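You operate a simulated robot arm through the tools that you are given. There is no shell and no other tool. Be economical: measure what you need, move in short steps, check, and stop when the job is done.

You are at the controls of a simulated robot arm. One attempt, no reset.

JOB
Take the right corner plate and leave it on the top of the grey cupboard. Then take the tape roll and leave it on the low left shelf of the rack. Then open the bottom bench drawer, put the collet on the green mat away in the inside of the bottom bench drawer, then shut the drawer. Then take the grey bin from the top of the long bench and put it on the top of the trestle table. Then take the red plug on the top of the long bench and put it away on the top of the grey bench. Then take the grey plug and leave it on top of the thermometer. Then press the size gauge button to switch it on. Then put the black bracket on the table top away on the middle left shelf of the rack. Then put the yellow float from the table top on the top of the green bench. Then take the red ring binder from the table top and put it on the top of the long bench. Then close the right small drawer. Then open the right drawer of the grey bench, fetch the shaft collar from the top of the long bench and set it in the inside of the right drawer of the grey bench, then shut the drawer. Keep to this order. Set down upright: black bracket.

It is judged by the outcome, as a careful person would: the job done as asked, and still so three seconds after it is handed in. It fails if anything else is knocked over, pushed out of place, dropped, spilled or broken.

ROBOT AND FRAMES
A 7-joint arm with a two-finger parallel gripper on a trunk, on a base that drives. Base frame: it is fixed to the floor where the robot stands at the start and does not move with it; the origin is under the middle of the robot, x ahead of it, y to its left, z up; the surface under the hand at the start is at about z = 760. Readings come in mm, degrees, newtons and seconds.
Its first joint turns from -166.0 to 166.0 degrees. Places, roughly: black bracket (5x5x5 cm) [1200, -200, 800]; bottom bench drawer [-100, -2300, 300]; collet [-750, -2250, 1000]; grey bin (11x10x5 cm) [-700, -2300, 900]; grey plug (2x2x3 cm) [900, -600, 800]; inside of the bottom bench drawer [-100, -2400, 300]; inside of the right drawer of the grey bench [1900, -2500, 700]; low left shelf of the rack [-1200, 5000, 600]; middle left shelf of the rack [-1200, 5000, 1000]; red plug (2x2x3 cm) [-500, -2400, 900]; right corner plate (9x6x4 cm) [700, 0, 800]; right drawer of the grey bench [1800, -2500, 700]; right small drawer [0, -2600, 1400]; ring binder [1000, -500, 750]; shaft collar (3x3x2 cm) [100, -2400, 900]; size gauge button [700, -500, 800]; tape roll (6x7x2 cm) [700, 400, 800]; thermometer [750, -500, 750]; top of the green bench [-2300, -1100, 900]; top of the grey bench [1900, -2000, 900]; top of the grey cupboard [-2400, 3700, 900]; top of the long bench [-700, -2400, 900]; top of the trestle table [-2400, 600, 800]; yellow float (6x6x5 cm) [1100, -100, 800]. Payload 3.43 kg.
The TCP is the grasp point between the finger pads, 30 mm short of the fingertips. In the tool frame z runs along the fingers and y along their closing line. Largest opening 94 mm; finger width 28, thickness 10; the body of the gripper, 50 by 96 mm, starts 55 mm behind the TCP.
Orientation is told as [roll, pitch, yaw] about the base's x, y, z axes, in that order, counted from this pose: with the fingers straight down and closing along the base's y, the tool's x points along the base's -x, its y along +y and its z along -z.

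CONTROLS
- The arm moves only by the tool drive_tool. Its arguments are lists of equal length, an entry for each row: "jaw": the finger opening in mm, from 0 to 94; "travel": the shift along the tool's x, y, z in mm, a list of three; "dr": the turn, a rotation vector about the tool's x, y, z in degrees, a list of three. In form: {"jaw": [jaw, ...], "travel": [[dx, dy, dz], ...], "dr": [[ax, ay, az], ...]}. A call has 1 to 20 rows; each row is the pose to reach, as a shift and turn from the pose commanded when the call began, along the tool's axes at that moment. Each row takes 0.2 s and may step no farther than 50 mm and 8.6 degrees from the row before; otherwise, or with a gripper value out of range, the whole call is refused. Where a pose cannot be reached the arm comes as near as it can. A force on the tool above 40 N (or 10 N above the force at the start of the call, whichever is more), or a blocked arm, ends the call early, and 0.2 s more pass. Each finger travels about 45 mm/s and halts on what it meets, pressing with about 34 N; the grip force reading is that of the motor and also rises with nothing between the fingers. The clock runs only during rows and for 0.2 s after the last one: add rows that repeat a pose to give the fingers time. It gives the time, the measured TCP pose, the force on the tool (base axes), the opening and the grip force at its end, in the units of the frame above (readings bear some noise), with the torque about the TCP (base axes, N m) and any sound that the robot's microphone picked up.
- Cameras (640 x 400 px; columns grow to the right, rows downward): "scene" is now at [519.5, 169, 1266.9]; the picture's right is [-0.26, -0.96, 0.00], its down [-0.74, 0.20, -0.65] and it looks along [0.62, -0.17, -0.76] (base axes); focal length 214 px, centre (320, 200). "wrist" rides on the gripper at [76, 14, -103] in the tool frame; the picture's right is [-0.18, 0.98, 0.00], its down [-0.75, -0.14, -0.64] and it looks along [-0.63, -0.12, 0.77] (tool axes); focal length 243 px, centre (320, 200). There is no depth. A picture from a camera that has moved, and an enlarged one, comes with that camera's place and axes in the base frame and with its lens. The place of the scene camera against the robot may be out by one fixed shift of up to 12 mm in any direction.
- camera(camera): a new picture of that camera. It takes no simulated time.
- move_column(by): slides the trunk up (or, below 0, down) by that many mm; the arm and the scene camera ride with it, the base frame stays. It gives what a move gives, with no picture.
- roll_base(legs): drives the robot by 1 to 6 legs, each [ahead, left, turn to the left] in mm, mm and degrees, along the robot's own axes; the way and the turn of a leg run together, so that a leg with both is an arc; at most 1500 mm and 180 degrees a leg. The arm and the cameras ride along, it lands a little off, and it stops where it bumps. It gives what a move gives.
- pan_tilt(pan, tilt): turns the head with the scene camera to pan (to the left, within 103 degrees either way) and tilt (down, from -29 to 69), counted from straight ahead of the robot. It gives what a move gives.
- inspect(camera, box): a new picture of the part [left, top, right, bottom] of that camera's present view, enlarged. It takes no simulated time.
- finish_job(): hands the job in; it is judged then, once.

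Work in short steps. Places have to be worked out from the pictures, the camera data and where the tool is seen: move nearer, look again, correct. Check each grasp and each placing, and mend what went wrong. You have 588 turns and 360 pictures in all, those below and enlarged ones among them. Open the gripper and draw the arm clear of the work before you hand the job in, unless the task says otherwise; then end with one line.

The tools are called after "Request:" as a command line: name --argument value ..., lists and objects as JSON in quotes. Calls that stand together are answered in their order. drive_tool: Moves the arm, as the interface text tells. Its arguments: {"type":"object","properties":{"jaw":{"type":"array","items":{"type":"number"}},"travel":{"type":"array","items":{"type":"array","items":{"type":"number"}}},"dr":{"type":"array","items":{"type":"array","items":{"type":"number"}}}},"required":["jaw","travel","dr"]} The other tools are called the same way: move_column (by) slides the trunk up or down; roll_base (legs) drives the base; pan_tilt (pan, tilt) turns the head that bears the scene camera; camera (camera) takes a picture; inspect (camera, box) takes an enlarged picture of a part of a camera's view; finish_job () hands the job in.

At the start:

```text
time_s: 0.0
ee_pos: [650.5, 57.7, 1075.5]
tool_rot: [-2.3, 1.1, 0.0]
wrist_force: [-0.3, -0.2, -0.3]
ft_torque: [0.03, 0.02, 0.03]
grip_width: 94.0
grasp_force: 0.1
trunk travel left (down, up): [-350.0, 260.0]
robot x, y, heading: [-2.8, -1.4, -0.2]
head pan, tilt: [-15.2, 49.8]
```

scene: 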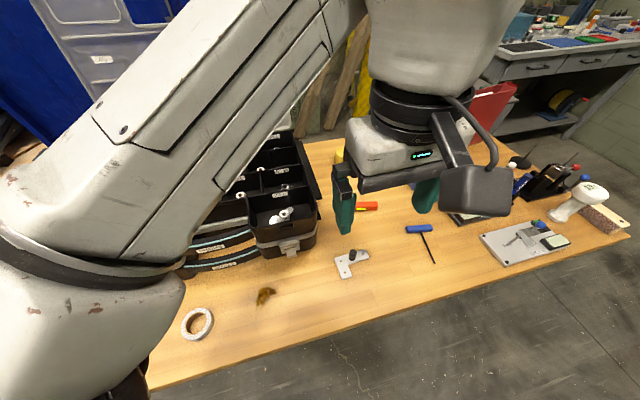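
wrist: 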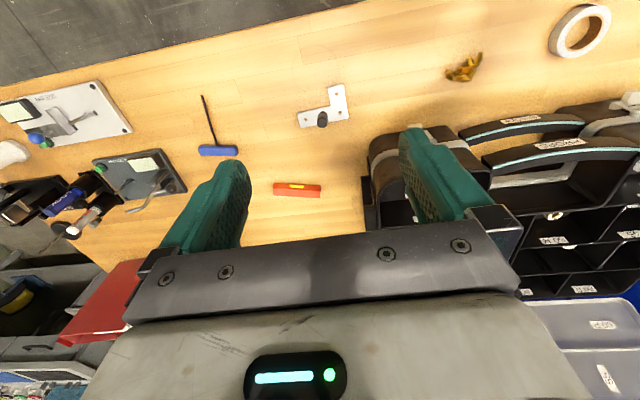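

I'll zoom in on the first object, the corner plate, to see its shape and surroundings.

Request:
inspect --camera "wrist" --box '[240, 60, 400, 160]'

Request:
inspect --camera "scene" --box '[160, 140, 640, 400]'

```text
4.00 times, centred on (320, 110) of wrist
camera zoom: at [576.0, 76.1, 1177.6], right [0.18, 0.98, -0.04], down [0.77, -0.12, 0.63], along [0.62, -0.15, -0.77], focal length 970 px, centre (320, 560)
```

zoom: 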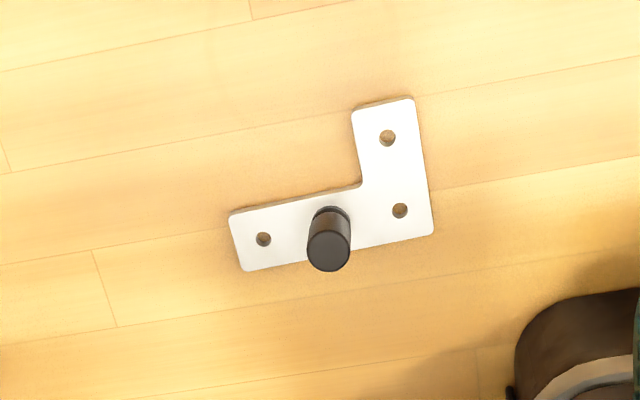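

```text
1.33 times, centred on (400, 270) of scene
camera zoom: at [519.5, 169.0, 1266.9], right [-0.26, -0.96, 0.0], down [-0.74, 0.2, -0.65], along [0.62, -0.17, -0.76], focal length 286 px, centre (213, 107)
```

zoom: 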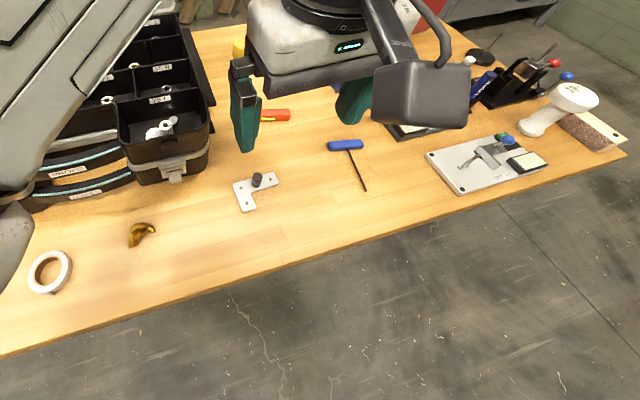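

The plate has a black knob at about [723, 35.5], top near z = 800. I'll level the tool and go above it with partly closed fingers.

Request:
drive_tool --jaw '[80, 60, 45, 45, 45]' --travel '[[-20, -6, 35], [-45, -14, 75], [-72, -22, 115], [-72, -22, 150], [-72, -22, 150]]' --dr '[[-1, -0.5, 0], [-2.3, -1.1, 0], [-2.3, -1.1, 0], [-2.3, -1.1, 0], [-2.3, -1.1, 0]]'

Request:
camera --camera "wrist"

```text
time_s: 1.2
ee_pos: [720.5, 28.9, 925.0]
tool_rot: [0.0, -0.1, 0.0]
wrist_force: [0.1, 0.2, -0.4]
ft_torque: [0.02, 0.0, -0.01]
grip_width: 45.0
grasp_force: 0.1
trunk travel left (down, up): [-350.0, 260.0]
robot x, y, heading: [0.3, 1.2, -0.1]
head pan, tilt: [-15.2, 49.8]
```

```text
355 pictures are left
camera wrist: at [643.2, 43.7, 1025.9], right [0.18, 0.98, 0.0], down [0.75, -0.14, 0.64], along [0.63, -0.12, -0.77], focal length 243 px, centre (320, 200)
```

wrist: 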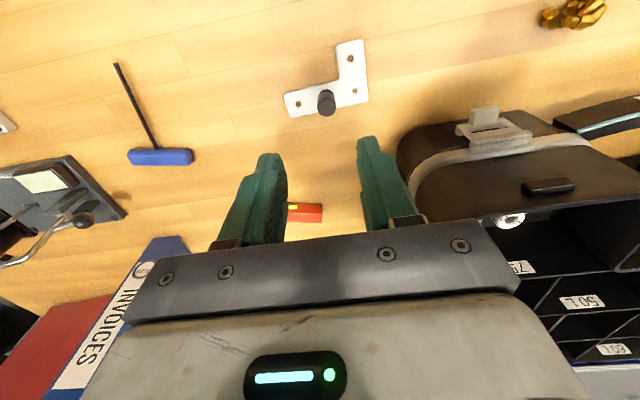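

Knob measured at about [721, 35]; I'll descend around it and close.

Request:
drive_tool --jaw '[45, 45, 45, 45, 45]' --travel '[[-1, 6, 40], [-1, 6, 80], [-1, 6, 110], [-1, 6, 125], [-1, 6, 125]]' --dr '[[0, 0, 0], [0, 0, 0], [0, 0, 0], [0, 0, 0], [0, 0, 0]]'

Request:
camera --camera "wrist"

```text
time_s: 2.4
ee_pos: [721.4, 36.3, 800.6]
tool_rot: [0.0, 0.0, -0.1]
wrist_force: [-0.8, 0.6, 0.1]
ft_torque: [-0.01, -0.02, -0.01]
grip_width: 44.8
grasp_force: 0.1
trunk travel left (down, up): [-350.0, 260.0]
robot x, y, heading: [-2.6, -1.8, 0.1]
head pan, tilt: [-15.2, 49.8]
```

```text
354 pictures are left
camera wrist: at [644.5, 50.1, 900.9], right [0.18, 0.98, 0.0], down [0.75, -0.14, 0.64], along [0.63, -0.12, -0.77], focal length 243 px, centre (320, 200)
```

wrist: 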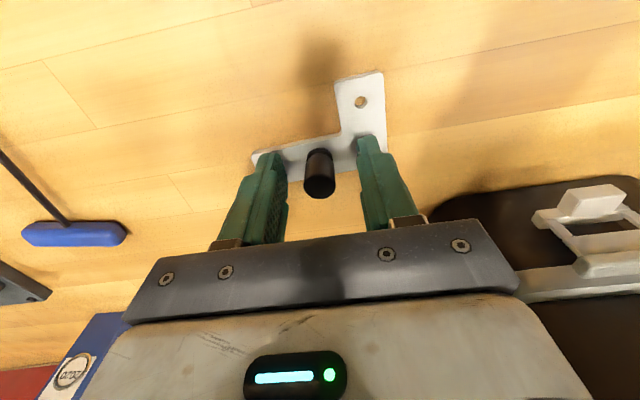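

The knob sits between the fingers; I'll close and lift a little.

Request:
drive_tool --jaw '[30, 15, 5, 0, 0, 0]' --travel '[[0, 0, 0], [0, 0, 0], [0, 0, 0], [0, 0, 0], [0, 0, 0], [0, 0, 0]]' --dr '[[0, 0, 0], [0, 0, 0], [0, 0, 0], [0, 0, 0], [0, 0, 0], [0, 0, 0]]'

Request:
drive_tool --jaw '[0, 0, 0, 0]' --travel '[[0, 0, -30], [0, 0, -70], [0, 0, -110], [0, 0, -150]]' --dr '[[0, 0, 0], [0, 0, 0], [0, 0, 0], [0, 0, 0]]'

Request:
camera --camera "wrist"

```text
time_s: 3.8
ee_pos: [721.1, 35.9, 799.0]
tool_rot: [0.1, -0.1, -0.1]
wrist_force: [0.4, 1.6, 3.1]
ft_torque: [0.19, 0.01, -0.02]
grip_width: 16.6
grasp_force: 34.1
trunk travel left (down, up): [-350.0, 260.0]
robot x, y, heading: [1.9, 0.3, 0.1]
head pan, tilt: [-15.2, 49.8]
```

```text
time_s: 4.8
ee_pos: [719.5, 34.7, 950.1]
tool_rot: [0.0, 0.0, 0.0]
wrist_force: [-0.1, 0.4, 0.2]
ft_torque: [0.0, 0.04, -0.01]
grip_width: 16.3
grasp_force: 33.8
trunk travel left (down, up): [-350.0, 260.0]
robot x, y, heading: [-3.6, 1.7, -0.0]
head pan, tilt: [-15.2, 49.8]
```

```text
353 pictures are left
camera wrist: at [643.3, 49.5, 1052.0], right [0.18, 0.98, 0.0], down [0.75, -0.14, 0.64], along [0.63, -0.12, -0.77], focal length 243 px, centre (320, 200)
```

wrist: 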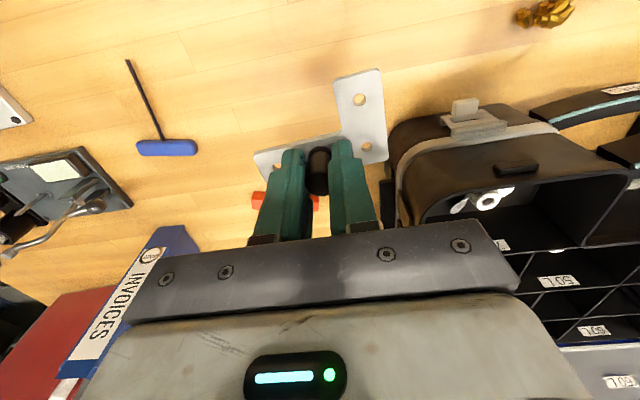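

The plate is held. Now I'll draw the arm in and look around to the left with the head for the route to the grey cupboard.

Request:
drive_tool --jaw '[0, 0, 0, 0, 0, 0, 0]' --travel '[[40, 0, -30], [80, 0, -60], [120, 0, -90], [160, 0, -110], [200, 0, -130], [240, 0, -150], [270, 0, -150]]' --dr '[[0, 0, 0], [0, 0, 0], [0, 0, 0], [0, 0, 0], [0, 0, 0], [0, 0, 0], [0, 0, 0]]'

Request:
pan_tilt --pan 100 --tilt 20

Request:
camera --camera "scene"

Request:
pan_tilt --pan -100 --tilt 20

Request:
camera --camera "scene"

```text
time_s: 6.3
ee_pos: [485.6, 16.0, 1090.1]
tool_rot: [-9.9, 4.2, -2.1]
wrist_force: [-0.2, 0.2, 0.1]
ft_torque: [0.01, 0.02, -0.02]
grip_width: 16.4
grasp_force: 33.8
out of reach, approached as far as the arm can: row 6, 7
trunk travel left (down, up): [-350.0, 260.0]
robot x, y, heading: [0.2, -2.1, -0.1]
head pan, tilt: [-15.2, 49.8]
stopped in row 7: the arm was blocked; the commanded pose is now the measured one
```

```text
time_s: 8.3
ee_pos: [485.4, 15.2, 1088.9]
tool_rot: [-9.9, 4.2, -2.2]
wrist_force: [0.1, -0.4, -0.2]
ft_torque: [0.02, -0.01, 0.0]
grip_width: 16.4
grasp_force: 34.1
trunk travel left (down, up): [-350.0, 260.0]
robot x, y, heading: [-0.7, -2.7, 0.2]
head pan, tilt: [100.0, 20.0]
```

```text
352 pictures are left
camera scene: at [428.9, 281.0, 1312.3], right [0.98, 0.17, 0.0], down [0.06, -0.34, -0.94], along [-0.16, 0.93, -0.34], focal length 214 px, centre (320, 200)
```

scene: 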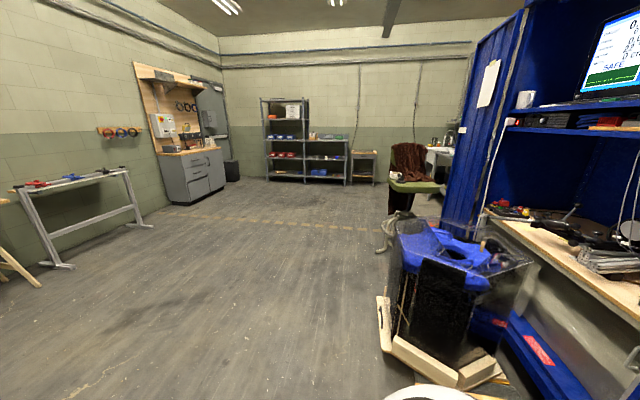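

```text
time_s: 11.2
ee_pos: [486.6, 13.8, 1088.9]
tool_rot: [-9.9, 4.3, -2.0]
wrist_force: [0.0, 0.1, -1.2]
ft_torque: [0.0, -0.02, -0.02]
grip_width: 16.2
grasp_force: 34.2
trunk travel left (down, up): [-350.0, 260.0]
robot x, y, heading: [-2.0, 1.4, -0.1]
head pan, tilt: [-100.0, 20.0]
```

```text
351 pictures are left
camera scene: at [428.8, 97.5, 1312.3], right [-0.98, 0.17, 0.0], down [0.06, 0.34, -0.94], along [-0.16, -0.93, -0.34], focal length 214 px, centre (320, 200)
```

scene: 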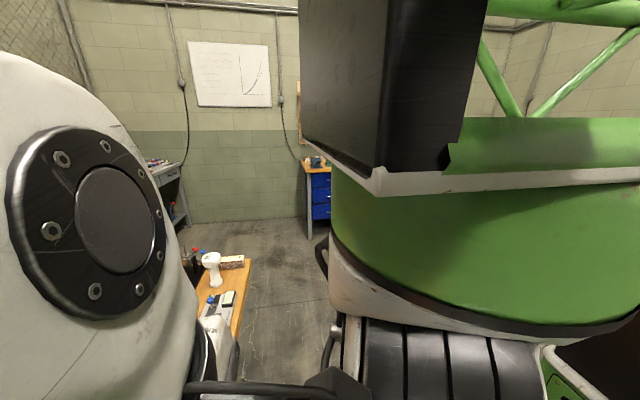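

The plate is held, and the floor to the left is open, with the grey cupboard against the far-left wall and the rack beyond. I'll back off, turn left, drive up the middle and turn to face the cupboard.

Request:
roll_base --legs '[[-400, 0, 0], [0, 0, 90], [1500, 0, 0], [1500, 0, 0], [700, 0, 0], [0, 0, 90]]'

Request:
pan_tilt --pan 0 --tilt 20

Request:
camera --camera "scene"

```text
time_s: 38.8
ee_pos: [-874.8, 3676.7, 1089.2]
tool_rot: [-9.9, 4.1, 178.1]
wrist_force: [-0.1, 0.1, 0.1]
ft_torque: [0.04, 0.01, -0.02]
grip_width: 16.3
grasp_force: 34.0
trunk travel left (down, up): [-350.0, 260.0]
robot x, y, heading: [-386.9, 3696.8, -179.8]
head pan, tilt: [-100.0, 20.0]
```

```text
time_s: 40.6
ee_pos: [-874.2, 3677.7, 1089.5]
tool_rot: [-10.0, 4.1, 178.2]
wrist_force: [0.5, 0.4, 0.7]
ft_torque: [0.01, 0.01, -0.01]
grip_width: 16.6
grasp_force: 34.0
trunk travel left (down, up): [-350.0, 260.0]
robot x, y, heading: [-390.9, 3694.9, -179.7]
head pan, tilt: [0.0, 20.0]
```

```text
350 pictures are left
camera scene: at [-920.1, 3491.3, 1312.3], right [0.0, 1.0, 0.0], down [0.34, 0.0, -0.94], along [-0.94, 0.0, -0.34], focal length 214 px, centre (320, 200)
```

scene: 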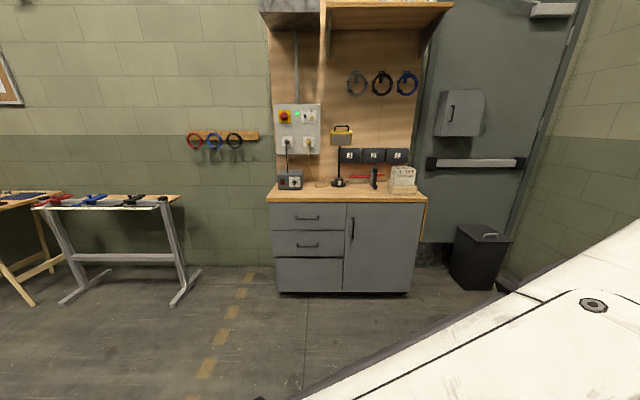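

The cupboard is ahead, with items along the back of its top and a free front strip. I'll drive closer and tilt to see its top.

Request:
roll_base --legs '[[1050, 0, 0]]'

Request:
pan_tilt --pan 0 --tilt 40

Request:
camera --camera "scene"

Request:
camera --camera "wrist"

```text
time_s: 46.0
ee_pos: [-1921.7, 3667.0, 1089.2]
tool_rot: [-9.9, 4.3, 178.5]
wrist_force: [0.2, -0.2, -0.4]
ft_torque: [-0.04, 0.01, 0.02]
grip_width: 16.2
grasp_force: 34.1
trunk travel left (down, up): [-350.0, 260.0]
robot x, y, heading: [-1433.9, 3686.7, -179.3]
head pan, tilt: [0.0, 20.0]
```

```text
time_s: 46.8
ee_pos: [-1922.3, 3667.3, 1089.2]
tool_rot: [-9.8, 4.2, 178.5]
wrist_force: [-0.3, -0.2, -1.0]
ft_torque: [0.01, 0.0, 0.02]
grip_width: 16.6
grasp_force: 33.9
trunk travel left (down, up): [-350.0, 260.0]
robot x, y, heading: [-1437.5, 3688.9, -179.4]
head pan, tilt: [0.0, 40.0]
```

```text
349 pictures are left
camera scene: at [-1958.0, 3480.5, 1280.9], right [-0.01, 1.0, 0.0], down [0.64, 0.01, -0.77], along [-0.77, -0.01, -0.64], focal length 214 px, centre (320, 200)
```

scene: 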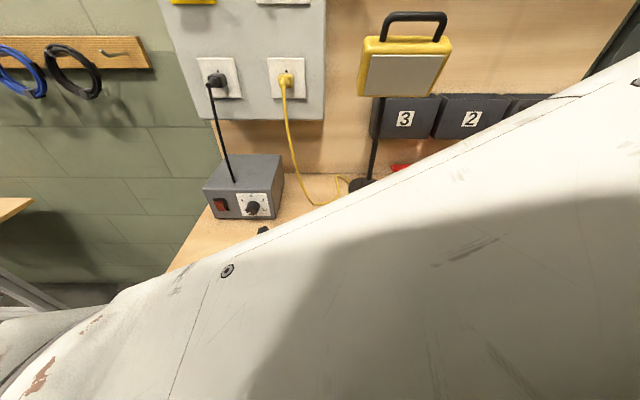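

```text
348 pictures are left
camera wrist: at [-1854.7, 3633.2, 1191.6], right [-0.2, -0.96, -0.18], down [-0.8, 0.05, 0.6], along [-0.57, 0.26, -0.78], focal length 243 px, centre (320, 200)
```

wrist: 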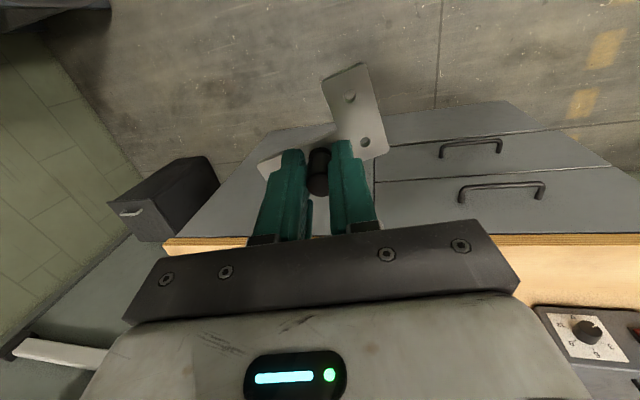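

The cupboard top is around z = 866 with front edge near x = -2190. I'll level the tool and push it out over the edge to see the top from the wrist.

Request:
drive_tool --jaw '[0, 0, 0, 0, 0]' --travel '[[-45, 1, -4], [-90, 2, -8], [-135, 3, -11], [-180, 3, -14], [-180, 3, -14]]' --dr '[[-5, -2.1, -0.8], [-9.9, -4.2, -1.7], [-9.9, -4.2, -1.7], [-9.9, -4.2, -1.7], [-9.9, -4.2, -1.7]]'

Request:
camera --camera "wrist"

Request:
camera --camera "scene"

```text
time_s: 48.0
ee_pos: [-2100.2, 3663.1, 1078.1]
tool_rot: [-2.6, 1.9, -178.4]
wrist_force: [0.4, 0.0, 0.0]
ft_torque: [-0.02, -0.01, -0.02]
grip_width: 16.4
grasp_force: 33.6
trunk travel left (down, up): [-350.0, 260.0]
robot x, y, heading: [-1434.9, 3686.0, -179.7]
head pan, tilt: [0.0, 40.0]
```

```text
347 pictures are left
camera wrist: at [-2027.6, 3646.2, 1181.2], right [-0.16, -0.99, -0.05], down [-0.78, 0.09, 0.62], along [-0.61, 0.14, -0.78], focal length 243 px, centre (320, 200)
```

wrist: 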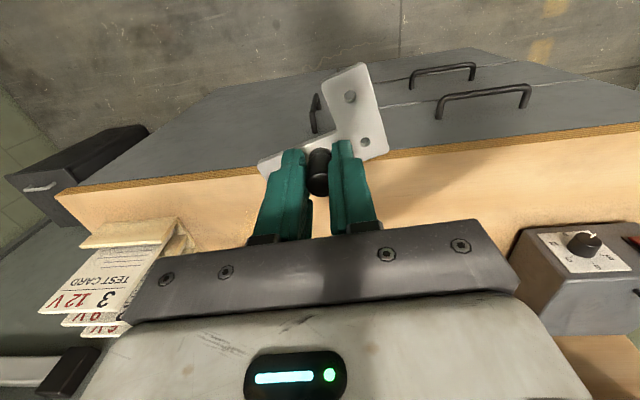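

```text
346 pictures are left
camera scene: at [-1958.1, 3480.6, 1280.8], right [-0.01, 1.0, 0.0], down [0.64, 0.01, -0.77], along [-0.77, -0.01, -0.64], focal length 214 px, centre (320, 200)
```

scene: 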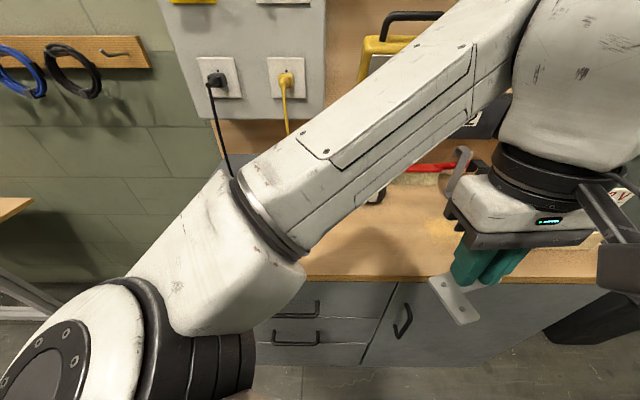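

Clear strip visible between the gauge box and the test cards. I'll level the tool and go above roughly [-2295, 3620].

Request:
drive_tool --jaw '[0, 0, 0, 0, 0, 0]' --travel '[[-45, 10, 0], [-90, 25, 10], [-135, 43, 30], [-180, 43, 65], [-195, 43, 95], [-195, 43, 95]]' --dr '[[-2.6, -1.9, 1.6], [-2.6, -1.9, 1.6], [-2.6, -1.9, 1.6], [-2.6, -1.9, 1.6], [-2.6, -1.9, 1.6], [-2.6, -1.9, 1.6]]'

Request:
camera --camera "wrist"

Request:
camera --camera "scene"

```text
refused: row 3 steps farther than a row can; nothing moved
```

```text
345 pictures are left
camera wrist: at [-2027.6, 3646.2, 1181.2], right [-0.16, -0.99, -0.05], down [-0.78, 0.09, 0.62], along [-0.61, 0.14, -0.78], focal length 243 px, centre (320, 200)
```

wrist: 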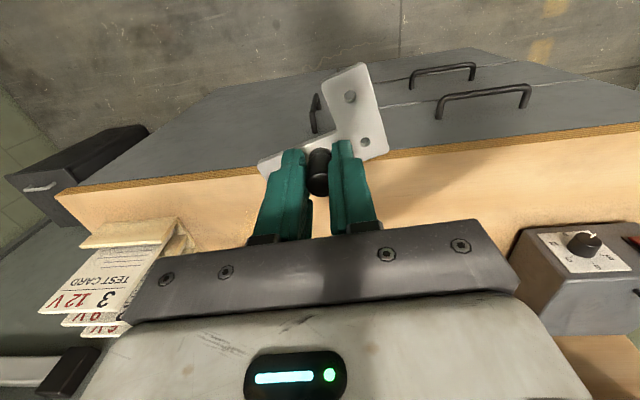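

```text
344 pictures are left
camera scene: at [-1958.1, 3480.6, 1280.8], right [-0.01, 1.0, 0.0], down [0.64, 0.01, -0.77], along [-0.77, -0.01, -0.64], focal length 214 px, centre (320, 200)
```

scene: 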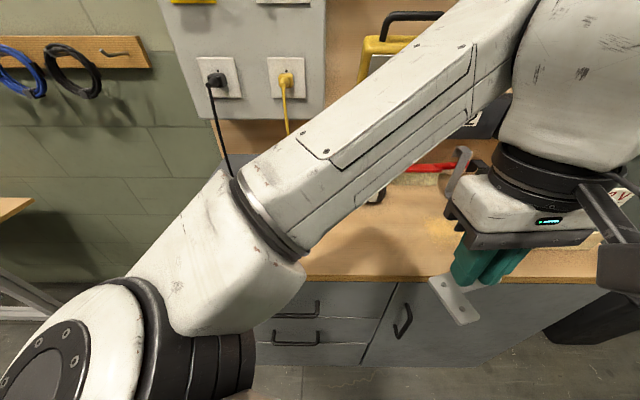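

A row was too long; I'll resend with smaller steps.

Request:
drive_tool --jaw '[0, 0, 0, 0, 0, 0, 0]' --travel '[[-40, 8, 0], [-80, 18, 10], [-115, 30, 25], [-145, 40, 50], [-175, 43, 75], [-195, 43, 95], [-195, 43, 95]]' --dr '[[-2.6, -1.9, 1.6], [-2.6, -1.9, 1.6], [-2.6, -1.9, 1.6], [-2.6, -1.9, 1.6], [-2.6, -1.9, 1.6], [-2.6, -1.9, 1.6], [-2.6, -1.9, 1.6]]'

Request:
camera --camera "wrist"

Request:
camera --camera "scene"

```text
time_s: 49.6
ee_pos: [-2298.1, 3619.5, 992.6]
tool_rot: [2.7, -1.7, 178.9]
wrist_force: [-0.2, 0.4, -0.8]
ft_torque: [0.0, 0.01, -0.01]
grip_width: 16.7
grasp_force: 34.0
trunk travel left (down, up): [-350.0, 260.0]
robot x, y, heading: [-1433.3, 3686.0, -179.4]
head pan, tilt: [0.0, 40.0]
```

```text
343 pictures are left
camera wrist: at [-2219.3, 3609.7, 1091.7], right [-0.2, -0.98, 0.05], down [-0.73, 0.19, 0.66], along [-0.65, 0.09, -0.75], focal length 243 px, centre (320, 200)
```

wrist: 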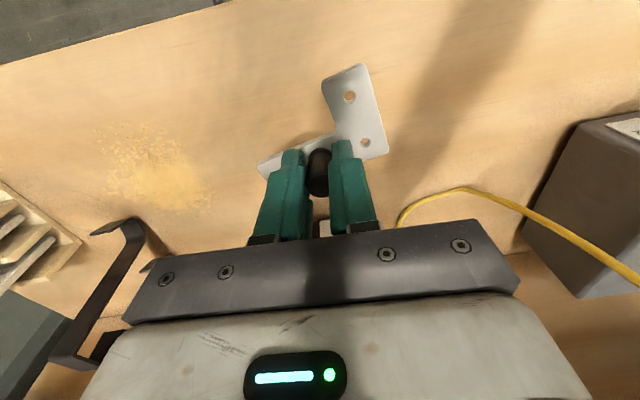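

```text
342 pictures are left
camera scene: at [-1958.2, 3480.5, 1280.8], right [-0.01, 1.0, 0.0], down [0.64, 0.01, -0.77], along [-0.77, -0.01, -0.64], focal length 214 px, centre (320, 200)
```

scene: 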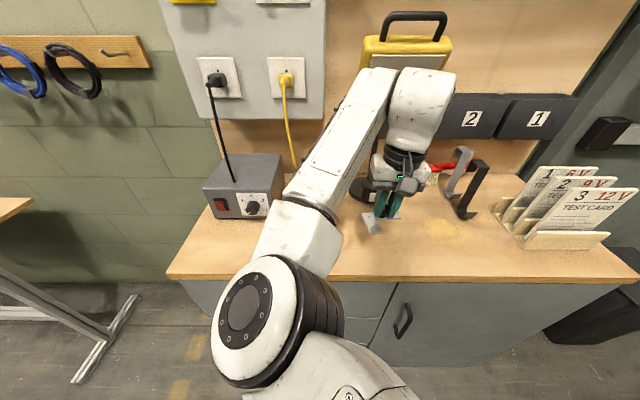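

Good spot, free all round. I'll level out the tool and come down to just above the surface.

Request:
drive_tool --jaw '[0, 0, 0, 0, 0]' --travel '[[0, 0, 15], [0, 0, 35], [0, 0, 55], [0, 0, 65], [0, 0, 65]]' --dr '[[2.7, 1.7, -1.1], [2.7, 1.7, -1.1], [2.7, 1.7, -1.1], [2.7, 1.7, -1.1], [2.7, 1.7, -1.1]]'

Request:
inspect --camera "scene" --box '[340, 150, 440, 250]'

```text
time_s: 50.8
ee_pos: [-2298.6, 3617.1, 929.3]
tool_rot: [0.0, -0.1, -180.0]
wrist_force: [-0.1, 0.3, -0.1]
ft_torque: [0.03, -0.01, -0.04]
grip_width: 16.6
grasp_force: 33.6
trunk travel left (down, up): [-350.0, 260.0]
robot x, y, heading: [-1436.5, 3684.5, -179.6]
head pan, tilt: [0.0, 40.0]
```

```text
4.00 times, centred on (390, 200) of scene
camera zoom: at [-1958.1, 3480.6, 1280.8], right [-0.01, 1.0, 0.0], down [0.64, 0.01, -0.77], along [-0.77, -0.01, -0.64], focal length 858 px, centre (40, 200)
```

zoom: 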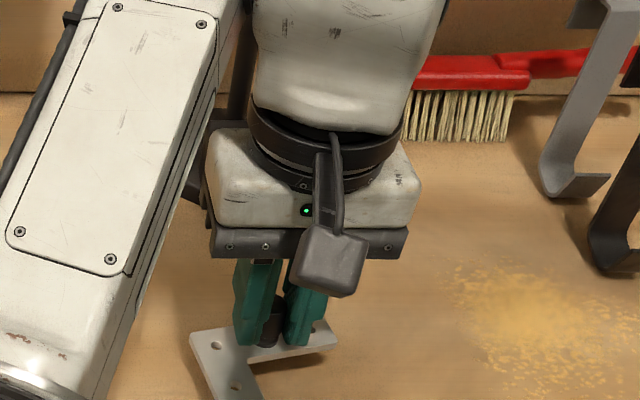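

Lowering in small steps toward contact, watching the force.

Request:
drive_tool --jaw '[0, 0, 0, 0]' --travel '[[0, 0, 6], [0, 0, 12], [0, 0, 17], [0, 0, 17]]' --dr '[[0, 0, 0], [0, 0, 0], [0, 0, 0], [0, 0, 0]]'

Request:
inspect --camera "scene" --box '[340, 180, 440, 250]'

```text
time_s: 51.8
ee_pos: [-2299.4, 3617.3, 912.4]
tool_rot: [0.0, -0.1, -179.9]
wrist_force: [-0.1, -0.6, -0.1]
ft_torque: [-0.01, 0.0, -0.01]
grip_width: 16.3
grasp_force: 34.0
trunk travel left (down, up): [-350.0, 260.0]
robot x, y, heading: [-1436.5, 3685.9, -179.5]
head pan, tilt: [0.0, 40.0]
```

```text
5.71 times, centred on (390, 215) of scene
camera zoom: at [-1958.1, 3480.6, 1280.8], right [-0.01, 1.0, 0.0], down [0.64, 0.01, -0.77], along [-0.77, -0.01, -0.64], focal length 1226 px, centre (-80, 114)
```

zoom: 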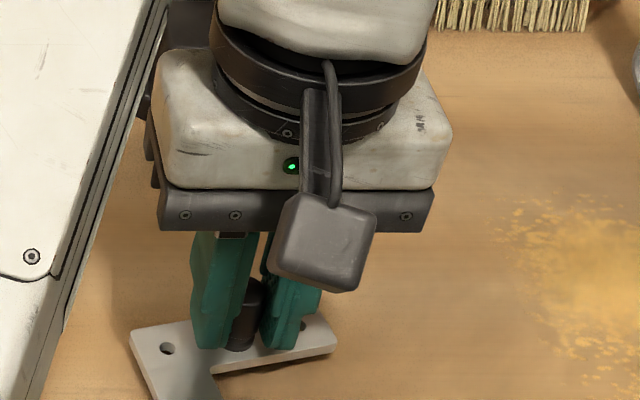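

Very close to the surface; a few mm more.

Request:
drive_tool --jaw '[0, 0, 0, 0]' --travel '[[0, 0, 2], [0, 0, 4], [0, 0, 5], [0, 0, 5]]' --dr '[[0, 0, 0], [0, 0, 0], [0, 0, 0], [0, 0, 0]]'

Request:
drive_tool --jaw '[0, 0, 0]' --travel '[[0, 0, 2], [0, 0, 4], [0, 0, 4]]' --dr '[[0, 0, 0], [0, 0, 0], [0, 0, 0]]'

```text
time_s: 52.8
ee_pos: [-2299.0, 3618.2, 906.1]
tool_rot: [0.0, -0.2, -179.8]
wrist_force: [0.7, 0.0, 0.1]
ft_torque: [-0.01, 0.01, 0.03]
grip_width: 16.4
grasp_force: 34.2
trunk travel left (down, up): [-350.0, 260.0]
robot x, y, heading: [-1435.8, 3688.1, -179.4]
head pan, tilt: [0.0, 40.0]
```

```text
time_s: 53.6
ee_pos: [-2298.9, 3618.2, 902.4]
tool_rot: [0.1, -0.2, -180.0]
wrist_force: [0.5, 0.1, 3.8]
ft_torque: [-0.11, -0.19, 0.02]
grip_width: 16.5
grasp_force: 34.5
trunk travel left (down, up): [-350.0, 260.0]
robot x, y, heading: [-1435.4, 3685.2, -179.3]
head pan, tilt: [0.0, 40.0]
```

Contact (3.8 N up). I'll open gently and retreat straight up.

Request:
drive_tool --jaw '[20, 30, 40, 40, 40, 40, 40, 40, 40]' --travel '[[0, 0, 0], [0, 0, 0], [0, 0, 0], [0, 0, 0], [0, 0, -20], [0, 0, -50], [0, 0, -90], [0, 0, -130], [0, 0, -160]]' --dr '[[0, 0, 0], [0, 0, 0], [0, 0, 0], [0, 0, 0], [0, 0, 0], [0, 0, 0], [0, 0, 0], [0, 0, 0], [0, 0, 0]]'

Request:
camera --camera "wrist"

```text
time_s: 55.6
ee_pos: [-2298.3, 3616.8, 1064.2]
tool_rot: [0.0, -0.1, -180.0]
wrist_force: [0.4, -0.7, -0.7]
ft_torque: [0.04, -0.01, 0.03]
grip_width: 39.7
grasp_force: 0.0
trunk travel left (down, up): [-350.0, 260.0]
robot x, y, heading: [-1436.6, 3686.5, -179.2]
head pan, tilt: [0.0, 40.0]
```

```text
339 pictures are left
camera wrist: at [-2223.1, 3603.3, 1165.0], right [-0.18, -0.98, 0.0], down [-0.75, 0.14, 0.64], along [-0.63, 0.12, -0.77], focal length 243 px, centre (320, 200)
```

wrist: 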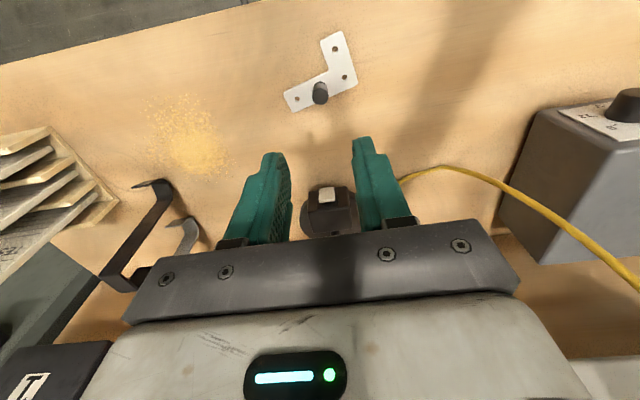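

Plate is placed well. I'll retract the arm and drive back toward the table for the tape roll.

Request:
drive_tool --jaw '[40, 40, 40, 40, 40, 40]' --travel '[[45, 0, 0], [90, 0, 0], [135, 0, 0], [180, 0, 0], [225, 0, 0], [250, 0, 0]]' --dr '[[0, 0, 0], [0, 0, 0], [0, 0, 0], [0, 0, 0], [0, 0, 0], [0, 0, 0]]'

Request:
roll_base --legs '[[-1050, 0, 0], [0, 0, 89.3], [1500, 0, 0], [1500, 0, 0], [400, 0, 0], [0, 0, 90]]'

```text
time_s: 57.0
ee_pos: [-2047.1, 3617.6, 1062.9]
tool_rot: [0.0, -0.1, -179.9]
wrist_force: [0.7, 0.1, 0.2]
ft_torque: [0.01, -0.02, -0.01]
grip_width: 40.1
grasp_force: 0.0
trunk travel left (down, up): [-350.0, 260.0]
robot x, y, heading: [-1435.1, 3683.3, -179.4]
head pan, tilt: [0.0, 40.0]
```

```text
time_s: 86.3
ee_pos: [267.5, 363.8, 1063.4]
tool_rot: [0.0, -0.1, 0.4]
wrist_force: [0.0, 0.5, 0.5]
ft_torque: [0.02, -0.01, 0.0]
grip_width: 40.0
grasp_force: 0.1
trunk travel left (down, up): [-350.0, 260.0]
robot x, y, heading: [-346.7, 291.4, 1.1]
head pan, tilt: [0.0, 40.0]
```

Request:
roll_base --legs '[[340, 0, -1]]'

Request:
camera --camera "wrist"

Request:
camera --camera "scene"

```text
time_s: 88.5
ee_pos: [610.7, 358.2, 1062.7]
tool_rot: [0.0, -0.1, -0.5]
wrist_force: [1.0, 0.5, -0.3]
ft_torque: [-0.01, 0.03, -0.01]
grip_width: 40.1
grasp_force: 0.0
trunk travel left (down, up): [-350.0, 260.0]
robot x, y, heading: [-1.6, 292.3, 0.1]
head pan, tilt: [0.0, 40.0]
```

```text
338 pictures are left
camera wrist: at [534.4, 372.7, 1163.8], right [0.19, 0.98, 0.0], down [0.75, -0.15, 0.64], along [0.63, -0.12, -0.77], focal length 243 px, centre (320, 200)
```

wrist: 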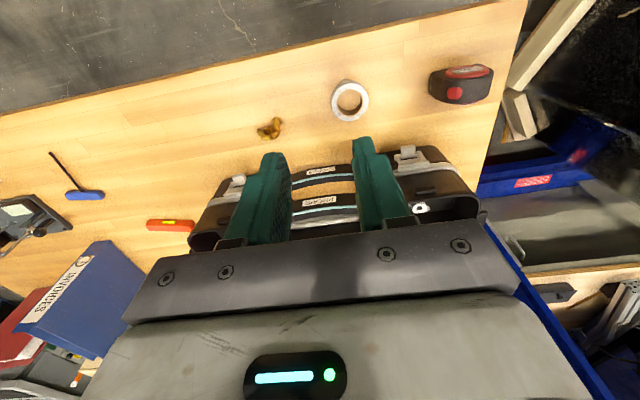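

```text
337 pictures are left
camera scene: at [528.1, 484.1, 1280.9], right [0.0, -1.0, 0.0], down [-0.64, 0.0, -0.77], along [0.77, 0.0, -0.64], focal length 214 px, centre (320, 200)
```

scene: 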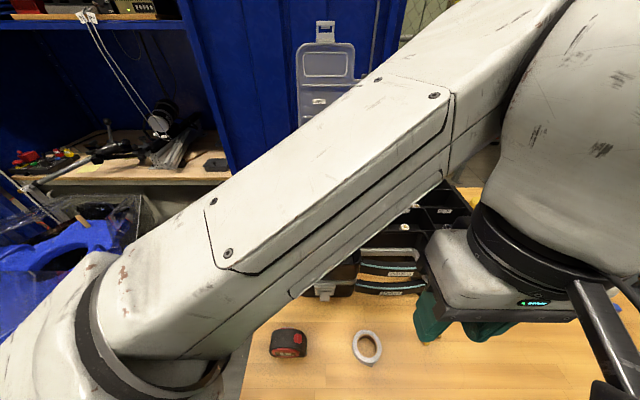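

Tape roll is at about [667, 396]. Before choosing the grasp tilt, I'll look at the rack shelves' clearance from here.

Request:
pan_tilt --pan 100 --tilt 10

Request:
camera --camera "scene"

Request:
inspect --camera "scene" --box '[230, 120, 350, 220]'

```text
time_s: 90.3
ee_pos: [611.1, 358.0, 1062.9]
tool_rot: [0.0, -0.1, -0.5]
wrist_force: [-0.4, 0.0, -1.3]
ft_torque: [-0.03, -0.02, -0.03]
grip_width: 40.1
grasp_force: 0.1
trunk travel left (down, up): [-350.0, 260.0]
robot x, y, heading: [-1.6, 296.4, 0.0]
head pan, tilt: [100.0, 10.0]
```

```text
336 pictures are left
camera scene: at [427.0, 575.5, 1328.6], right [0.98, 0.17, 0.0], down [0.03, -0.17, -0.98], along [-0.17, 0.97, -0.17], focal length 214 px, centre (320, 200)
```

scene: 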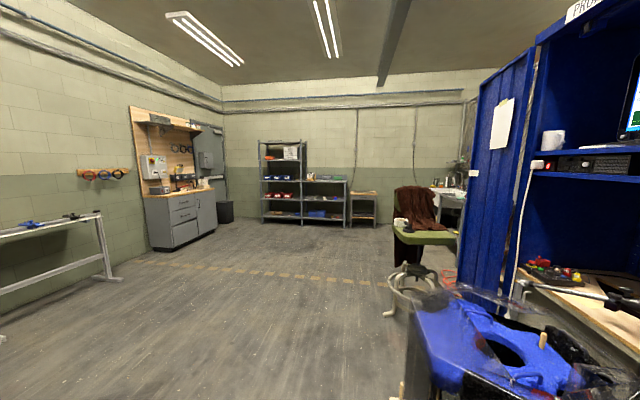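

```text
4.00 times, centred on (290, 170) of scene
camera zoom: at [427.0, 575.5, 1328.6], right [0.98, 0.17, 0.0], down [0.03, -0.17, -0.98], along [-0.17, 0.97, -0.17], focal length 858 px, centre (440, 320)
```

zoom: 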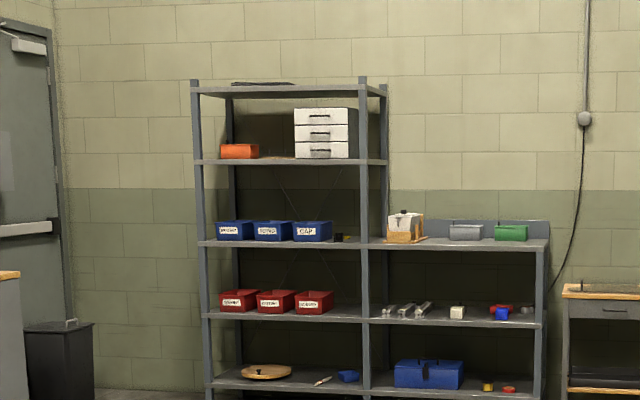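

Low left shelf (red bins) is near z ≈ 606 with about 350 mm clearance, so a modest forward tilt of 25° will help. I'll approach the tape roll with the tool pitched forward, jaws wide along y.

Request:
drive_tool --jaw '[50, 60, 75, 88, 88, 88, 88]' --travel '[[-10, 10, 30], [-20, 20, 65], [-30, 30, 105], [-40, 38, 150], [-45, 38, 190], [-45, 38, 203], [-45, 38, 203]]' --dr '[[0, -6, 0], [0, -12, 0], [0, -18, 0], [0, -25, 0], [0, -25, 0], [0, -25, 0], [0, -25, 0]]'

Request:
camera --camera "wrist"

```text
time_s: 91.9
ee_pos: [658.2, 395.7, 859.7]
tool_rot: [0.0, -25.0, -0.4]
wrist_force: [0.0, 0.0, -0.2]
ft_torque: [0.02, -0.04, -0.01]
grip_width: 88.3
grasp_force: 0.1
trunk travel left (down, up): [-350.0, 260.0]
robot x, y, heading: [-4.2, 293.2, 0.3]
head pan, tilt: [100.0, 10.0]
```

```text
334 pictures are left
camera wrist: at [543.8, 410.3, 918.6], right [0.17, 0.98, 0.08], down [0.41, -0.14, 0.9], along [0.9, -0.13, -0.43], focal length 243 px, centre (320, 200)
```

wrist: 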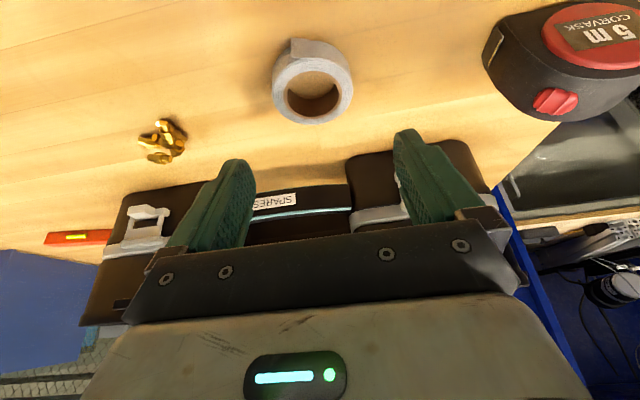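

Tape ring centre is at about [662.5, 394]. I'll descend straight down to grasp height.

Request:
drive_tool --jaw '[88, 88, 88, 88]' --travel '[[11, -1.4, 18], [22, -1.4, 37], [31, -1.4, 52], [31, -1.4, 52]]' --dr '[[0, 0, 0], [0, 0, 0], [0, 0, 0], [0, 0, 0]]'

Request:
camera --camera "wrist"

```text
time_s: 92.9
ee_pos: [651.0, 393.5, 799.4]
tool_rot: [0.0, -25.1, -0.5]
wrist_force: [0.5, 0.5, 0.5]
ft_torque: [-0.04, -0.02, 0.0]
grip_width: 88.0
grasp_force: 0.1
trunk travel left (down, up): [-350.0, 260.0]
robot x, y, heading: [-0.6, 292.5, -0.0]
head pan, tilt: [100.0, 10.0]
```

```text
333 pictures are left
camera wrist: at [537.0, 408.8, 858.4], right [0.17, 0.98, 0.08], down [0.41, -0.14, 0.9], along [0.9, -0.13, -0.43], focal length 243 px, centre (320, 200)
```

wrist: 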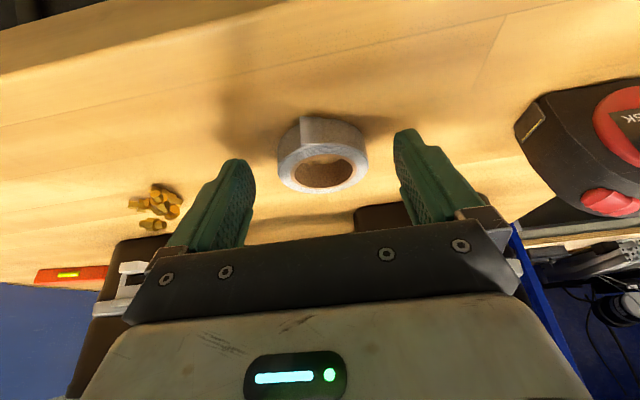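

Aligned. A few mm lower, then close.

Request:
drive_tool --jaw '[88, 75, 60, 45, 30, 30, 30]' --travel '[[2, 0, 3.5], [2, 0, 3.5], [2, 0, 3.5], [2, 0, 3.5], [2, 0, 3.5], [2, 0, 3.5], [2, 0, 3.5]]' --dr '[[0, 0, 0], [0, 0, 0], [0, 0, 0], [0, 0, 0], [0, 0, 0], [0, 0, 0], [0, 0, 0]]'

Request:
drive_tool --jaw '[30, 30, 30, 30]' --travel '[[-9, 0, -18], [-20, 0, -40], [-40, 0, -80], [-60, 0, -120]]' --dr '[[0, 0, 0], [0, 0, 0], [0, 0, 0], [0, 0, 0]]'

Request:
camera --camera "wrist"

```text
time_s: 94.5
ee_pos: [649.4, 393.7, 795.3]
tool_rot: [0.1, -25.1, -0.6]
wrist_force: [-0.1, 0.9, 0.1]
ft_torque: [-0.02, -0.01, 0.0]
grip_width: 54.1
grasp_force: 34.0
trunk travel left (down, up): [-350.0, 260.0]
robot x, y, heading: [-2.4, 297.1, 0.0]
head pan, tilt: [100.0, 10.0]
```

```text
time_s: 95.5
ee_pos: [654.3, 394.5, 929.5]
tool_rot: [0.0, -25.1, -0.4]
wrist_force: [0.3, 0.8, -0.5]
ft_torque: [-0.01, 0.04, -0.03]
grip_width: 54.3
grasp_force: 33.9
trunk travel left (down, up): [-350.0, 260.0]
robot x, y, heading: [3.2, 293.6, 0.1]
head pan, tilt: [100.0, 10.0]
```

```text
332 pictures are left
camera wrist: at [540.6, 409.6, 988.5], right [0.17, 0.98, 0.08], down [0.41, -0.14, 0.9], along [0.9, -0.13, -0.43], focal length 243 px, centre (320, 200)
```

wrist: 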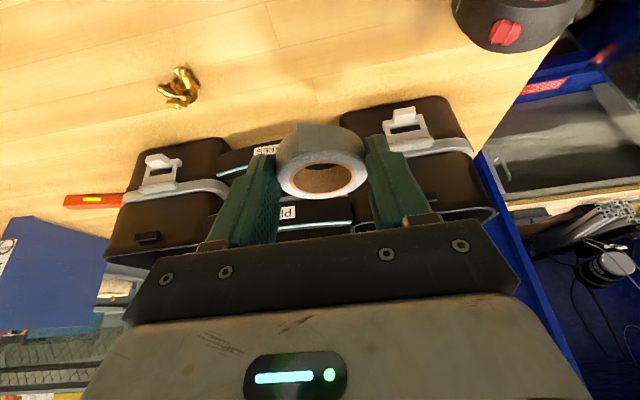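

Tape is held. Now back off, turn to the rack, and drive to a stance in front of its left bay's right end.

Request:
roll_base --legs '[[-350, 0, 0], [0, 0, 90], [1500, 0, 0], [1500, 0, 0], [0, 450, 0], [300, 0, 0]]'

Request:
pan_tilt --pan 0 --tilt 25

Request:
camera --camera "scene"

Request:
camera --camera "wrist"

```text
time_s: 119.7
ee_pos: [-862.9, 4289.3, 928.1]
tool_rot: [0.0, -25.1, 88.9]
wrist_force: [-0.8, -1.1, -0.9]
ft_torque: [0.0, 0.02, 0.02]
grip_width: 53.1
grasp_force: 34.1
trunk travel left (down, up): [-350.0, 260.0]
robot x, y, heading: [-769.5, 3635.1, 89.5]
head pan, tilt: [100.0, 10.0]
```

```text
time_s: 121.5
ee_pos: [-863.5, 4291.2, 928.7]
tool_rot: [-0.1, -24.9, 88.9]
wrist_force: [-0.4, 0.4, -0.8]
ft_torque: [-0.01, -0.01, 0.0]
grip_width: 52.8
grasp_force: 33.8
trunk travel left (down, up): [-350.0, 260.0]
robot x, y, heading: [-768.7, 3630.7, 89.4]
head pan, tilt: [0.0, 25.0]
```

```text
331 pictures are left
camera scene: at [-957.3, 4163.5, 1304.2], right [1.0, -0.01, 0.0], down [0.0, -0.42, -0.91], along [0.01, 0.91, -0.42], focal length 214 px, centre (320, 200)
```

scene: 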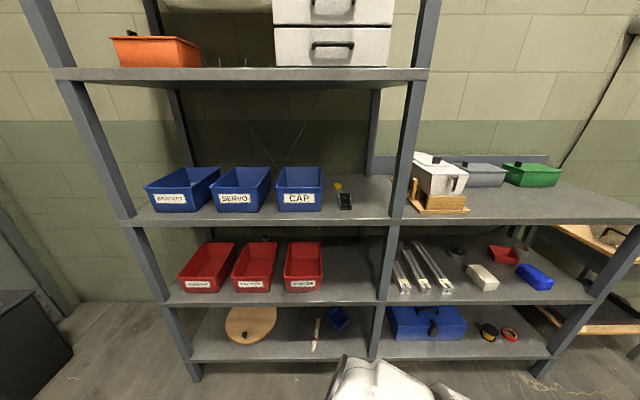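

```text
330 pictures are left
camera wrist: at [-880.4, 4177.7, 988.1], right [-0.98, 0.19, 0.08], down [0.15, 0.41, 0.9], along [0.14, 0.89, -0.43], focal length 243 px, centre (320, 200)
```

wrist: 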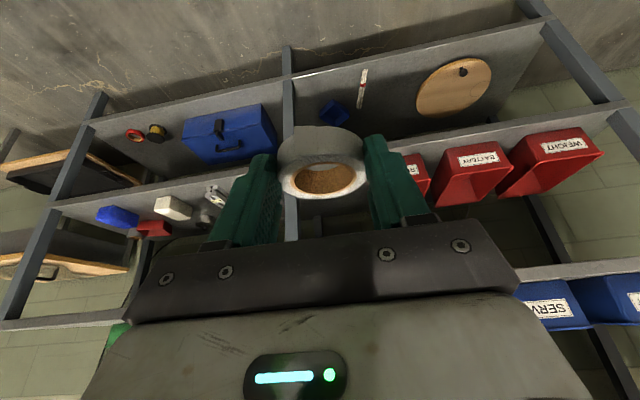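

The free space right of the red bins spans x ≈ -940 to -725, shelf front y ≈ 4740, z ≈ 620. I'll lower the trunk 150 mm and roll nearer, slightly right.

Request:
move_column --by -150

Request:
roll_base --legs '[[0, -30, 0.5], [330, 0, 0]]'

Request:
camera --camera "wrist"

Request:
camera --camera "scene"

```text
time_s: 123.2
ee_pos: [-862.9, 4290.9, 778.3]
tool_rot: [0.1, -25.1, 88.9]
wrist_force: [0.2, 0.1, -0.4]
ft_torque: [0.0, -0.03, 0.0]
grip_width: 52.8
grasp_force: 34.2
trunk travel left (down, up): [-200.0, 410.0]
robot x, y, heading: [-769.7, 3634.9, 89.7]
head pan, tilt: [0.0, 25.0]
```

```text
time_s: 125.8
ee_pos: [-841.9, 4620.1, 777.5]
tool_rot: [0.0, -25.1, 89.6]
wrist_force: [0.4, 0.8, -0.2]
ft_torque: [-0.03, -0.05, -0.02]
grip_width: 52.6
grasp_force: 34.0
trunk travel left (down, up): [-200.0, 410.0]
robot x, y, heading: [-739.2, 3963.4, 90.1]
head pan, tilt: [0.0, 25.0]
```

```text
329 pictures are left
camera wrist: at [-856.7, 4508.4, 838.1], right [-0.98, 0.17, 0.08], down [0.14, 0.41, 0.9], along [0.13, 0.9, -0.43], focal length 243 px, centre (320, 200)
```

wrist: 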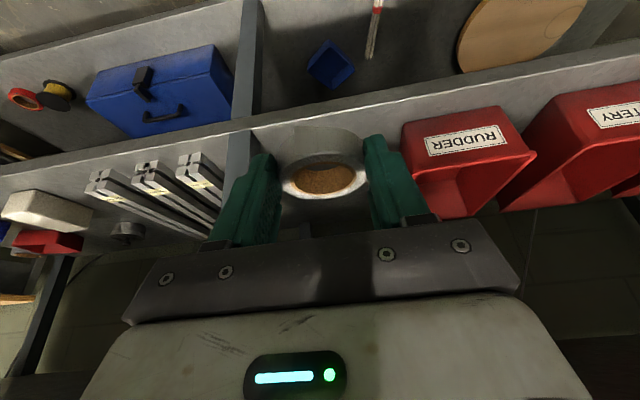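

```text
328 pictures are left
camera scene: at [-933.4, 4493.3, 1154.2], right [1.0, 0.0, 0.0], down [0.0, -0.42, -0.91], along [0.0, 0.91, -0.42], focal length 214 px, centre (320, 200)
```

scene: 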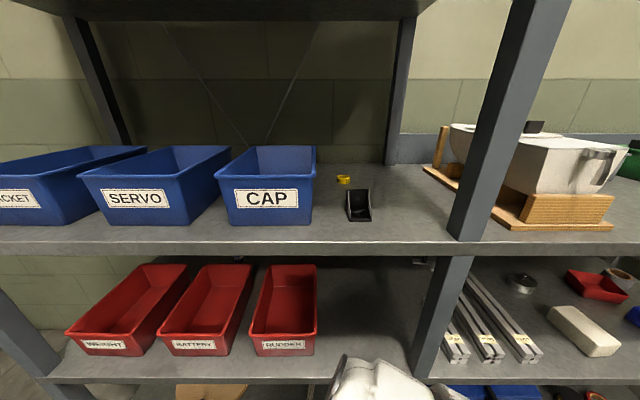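

Shelf front computes to y ≈ 4768, z ≈ 590, middle shelf underside ≈ 918. I'll roll 70 mm nearer, then lower the tool in front of the opening.

Request:
roll_base --legs '[[70, 0, 0]]'

Request:
drive_tool --jaw '[30, 30, 30, 30, 30]' --travel '[[13, -3, 27], [26, -6, 54], [39, -10, 82], [51, -10, 109], [51, -10, 109]]' --dr '[[0, -1, 0], [0, -3, 0], [0, -5, 0], [0, -5, 0], [0, -5, 0]]'

Request:
camera --camera "wrist"

Request:
camera --camera "scene"

```text
time_s: 126.9
ee_pos: [-840.6, 4690.4, 778.7]
tool_rot: [-0.1, -25.1, 89.5]
wrist_force: [-0.2, 0.6, -1.3]
ft_torque: [-0.02, 0.01, -0.02]
grip_width: 52.9
grasp_force: 33.5
trunk travel left (down, up): [-200.0, 410.0]
robot x, y, heading: [-741.6, 4037.9, 89.8]
head pan, tilt: [0.0, 25.0]
```

```text
time_s: 128.1
ee_pos: [-829.1, 4691.6, 658.0]
tool_rot: [0.0, -30.2, 89.5]
wrist_force: [-0.3, 0.5, -0.4]
ft_torque: [-0.01, 0.02, 0.02]
grip_width: 52.8
grasp_force: 34.1
trunk travel left (down, up): [-200.0, 410.0]
robot x, y, heading: [-739.5, 4033.3, 90.2]
head pan, tilt: [0.0, 25.0]
```

```text
327 pictures are left
camera wrist: at [-846.8, 4574.4, 707.1], right [-0.98, 0.17, 0.09], down [0.14, 0.33, 0.93], along [0.13, 0.93, -0.35], focal length 243 px, centre (320, 200)
```

wrist: 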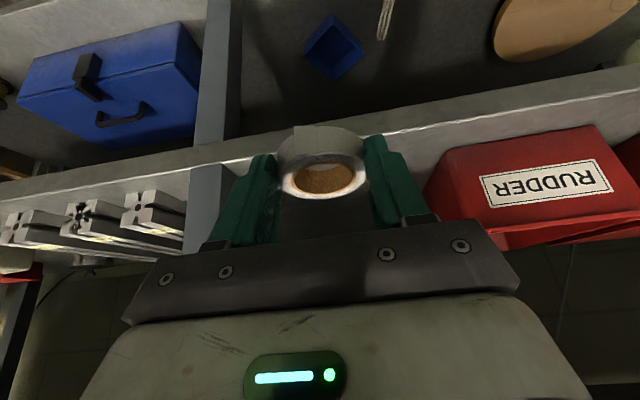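

```text
326 pictures are left
camera scene: at [-932.9, 4563.7, 1154.2], right [1.0, 0.0, 0.0], down [0.0, -0.42, -0.91], along [0.0, 0.91, -0.42], focal length 214 px, centre (320, 200)
```

scene: 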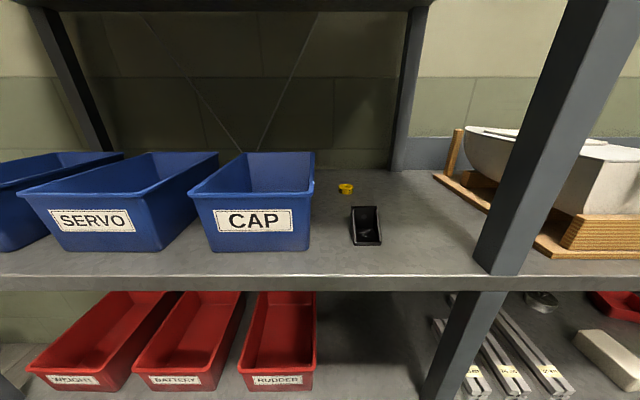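

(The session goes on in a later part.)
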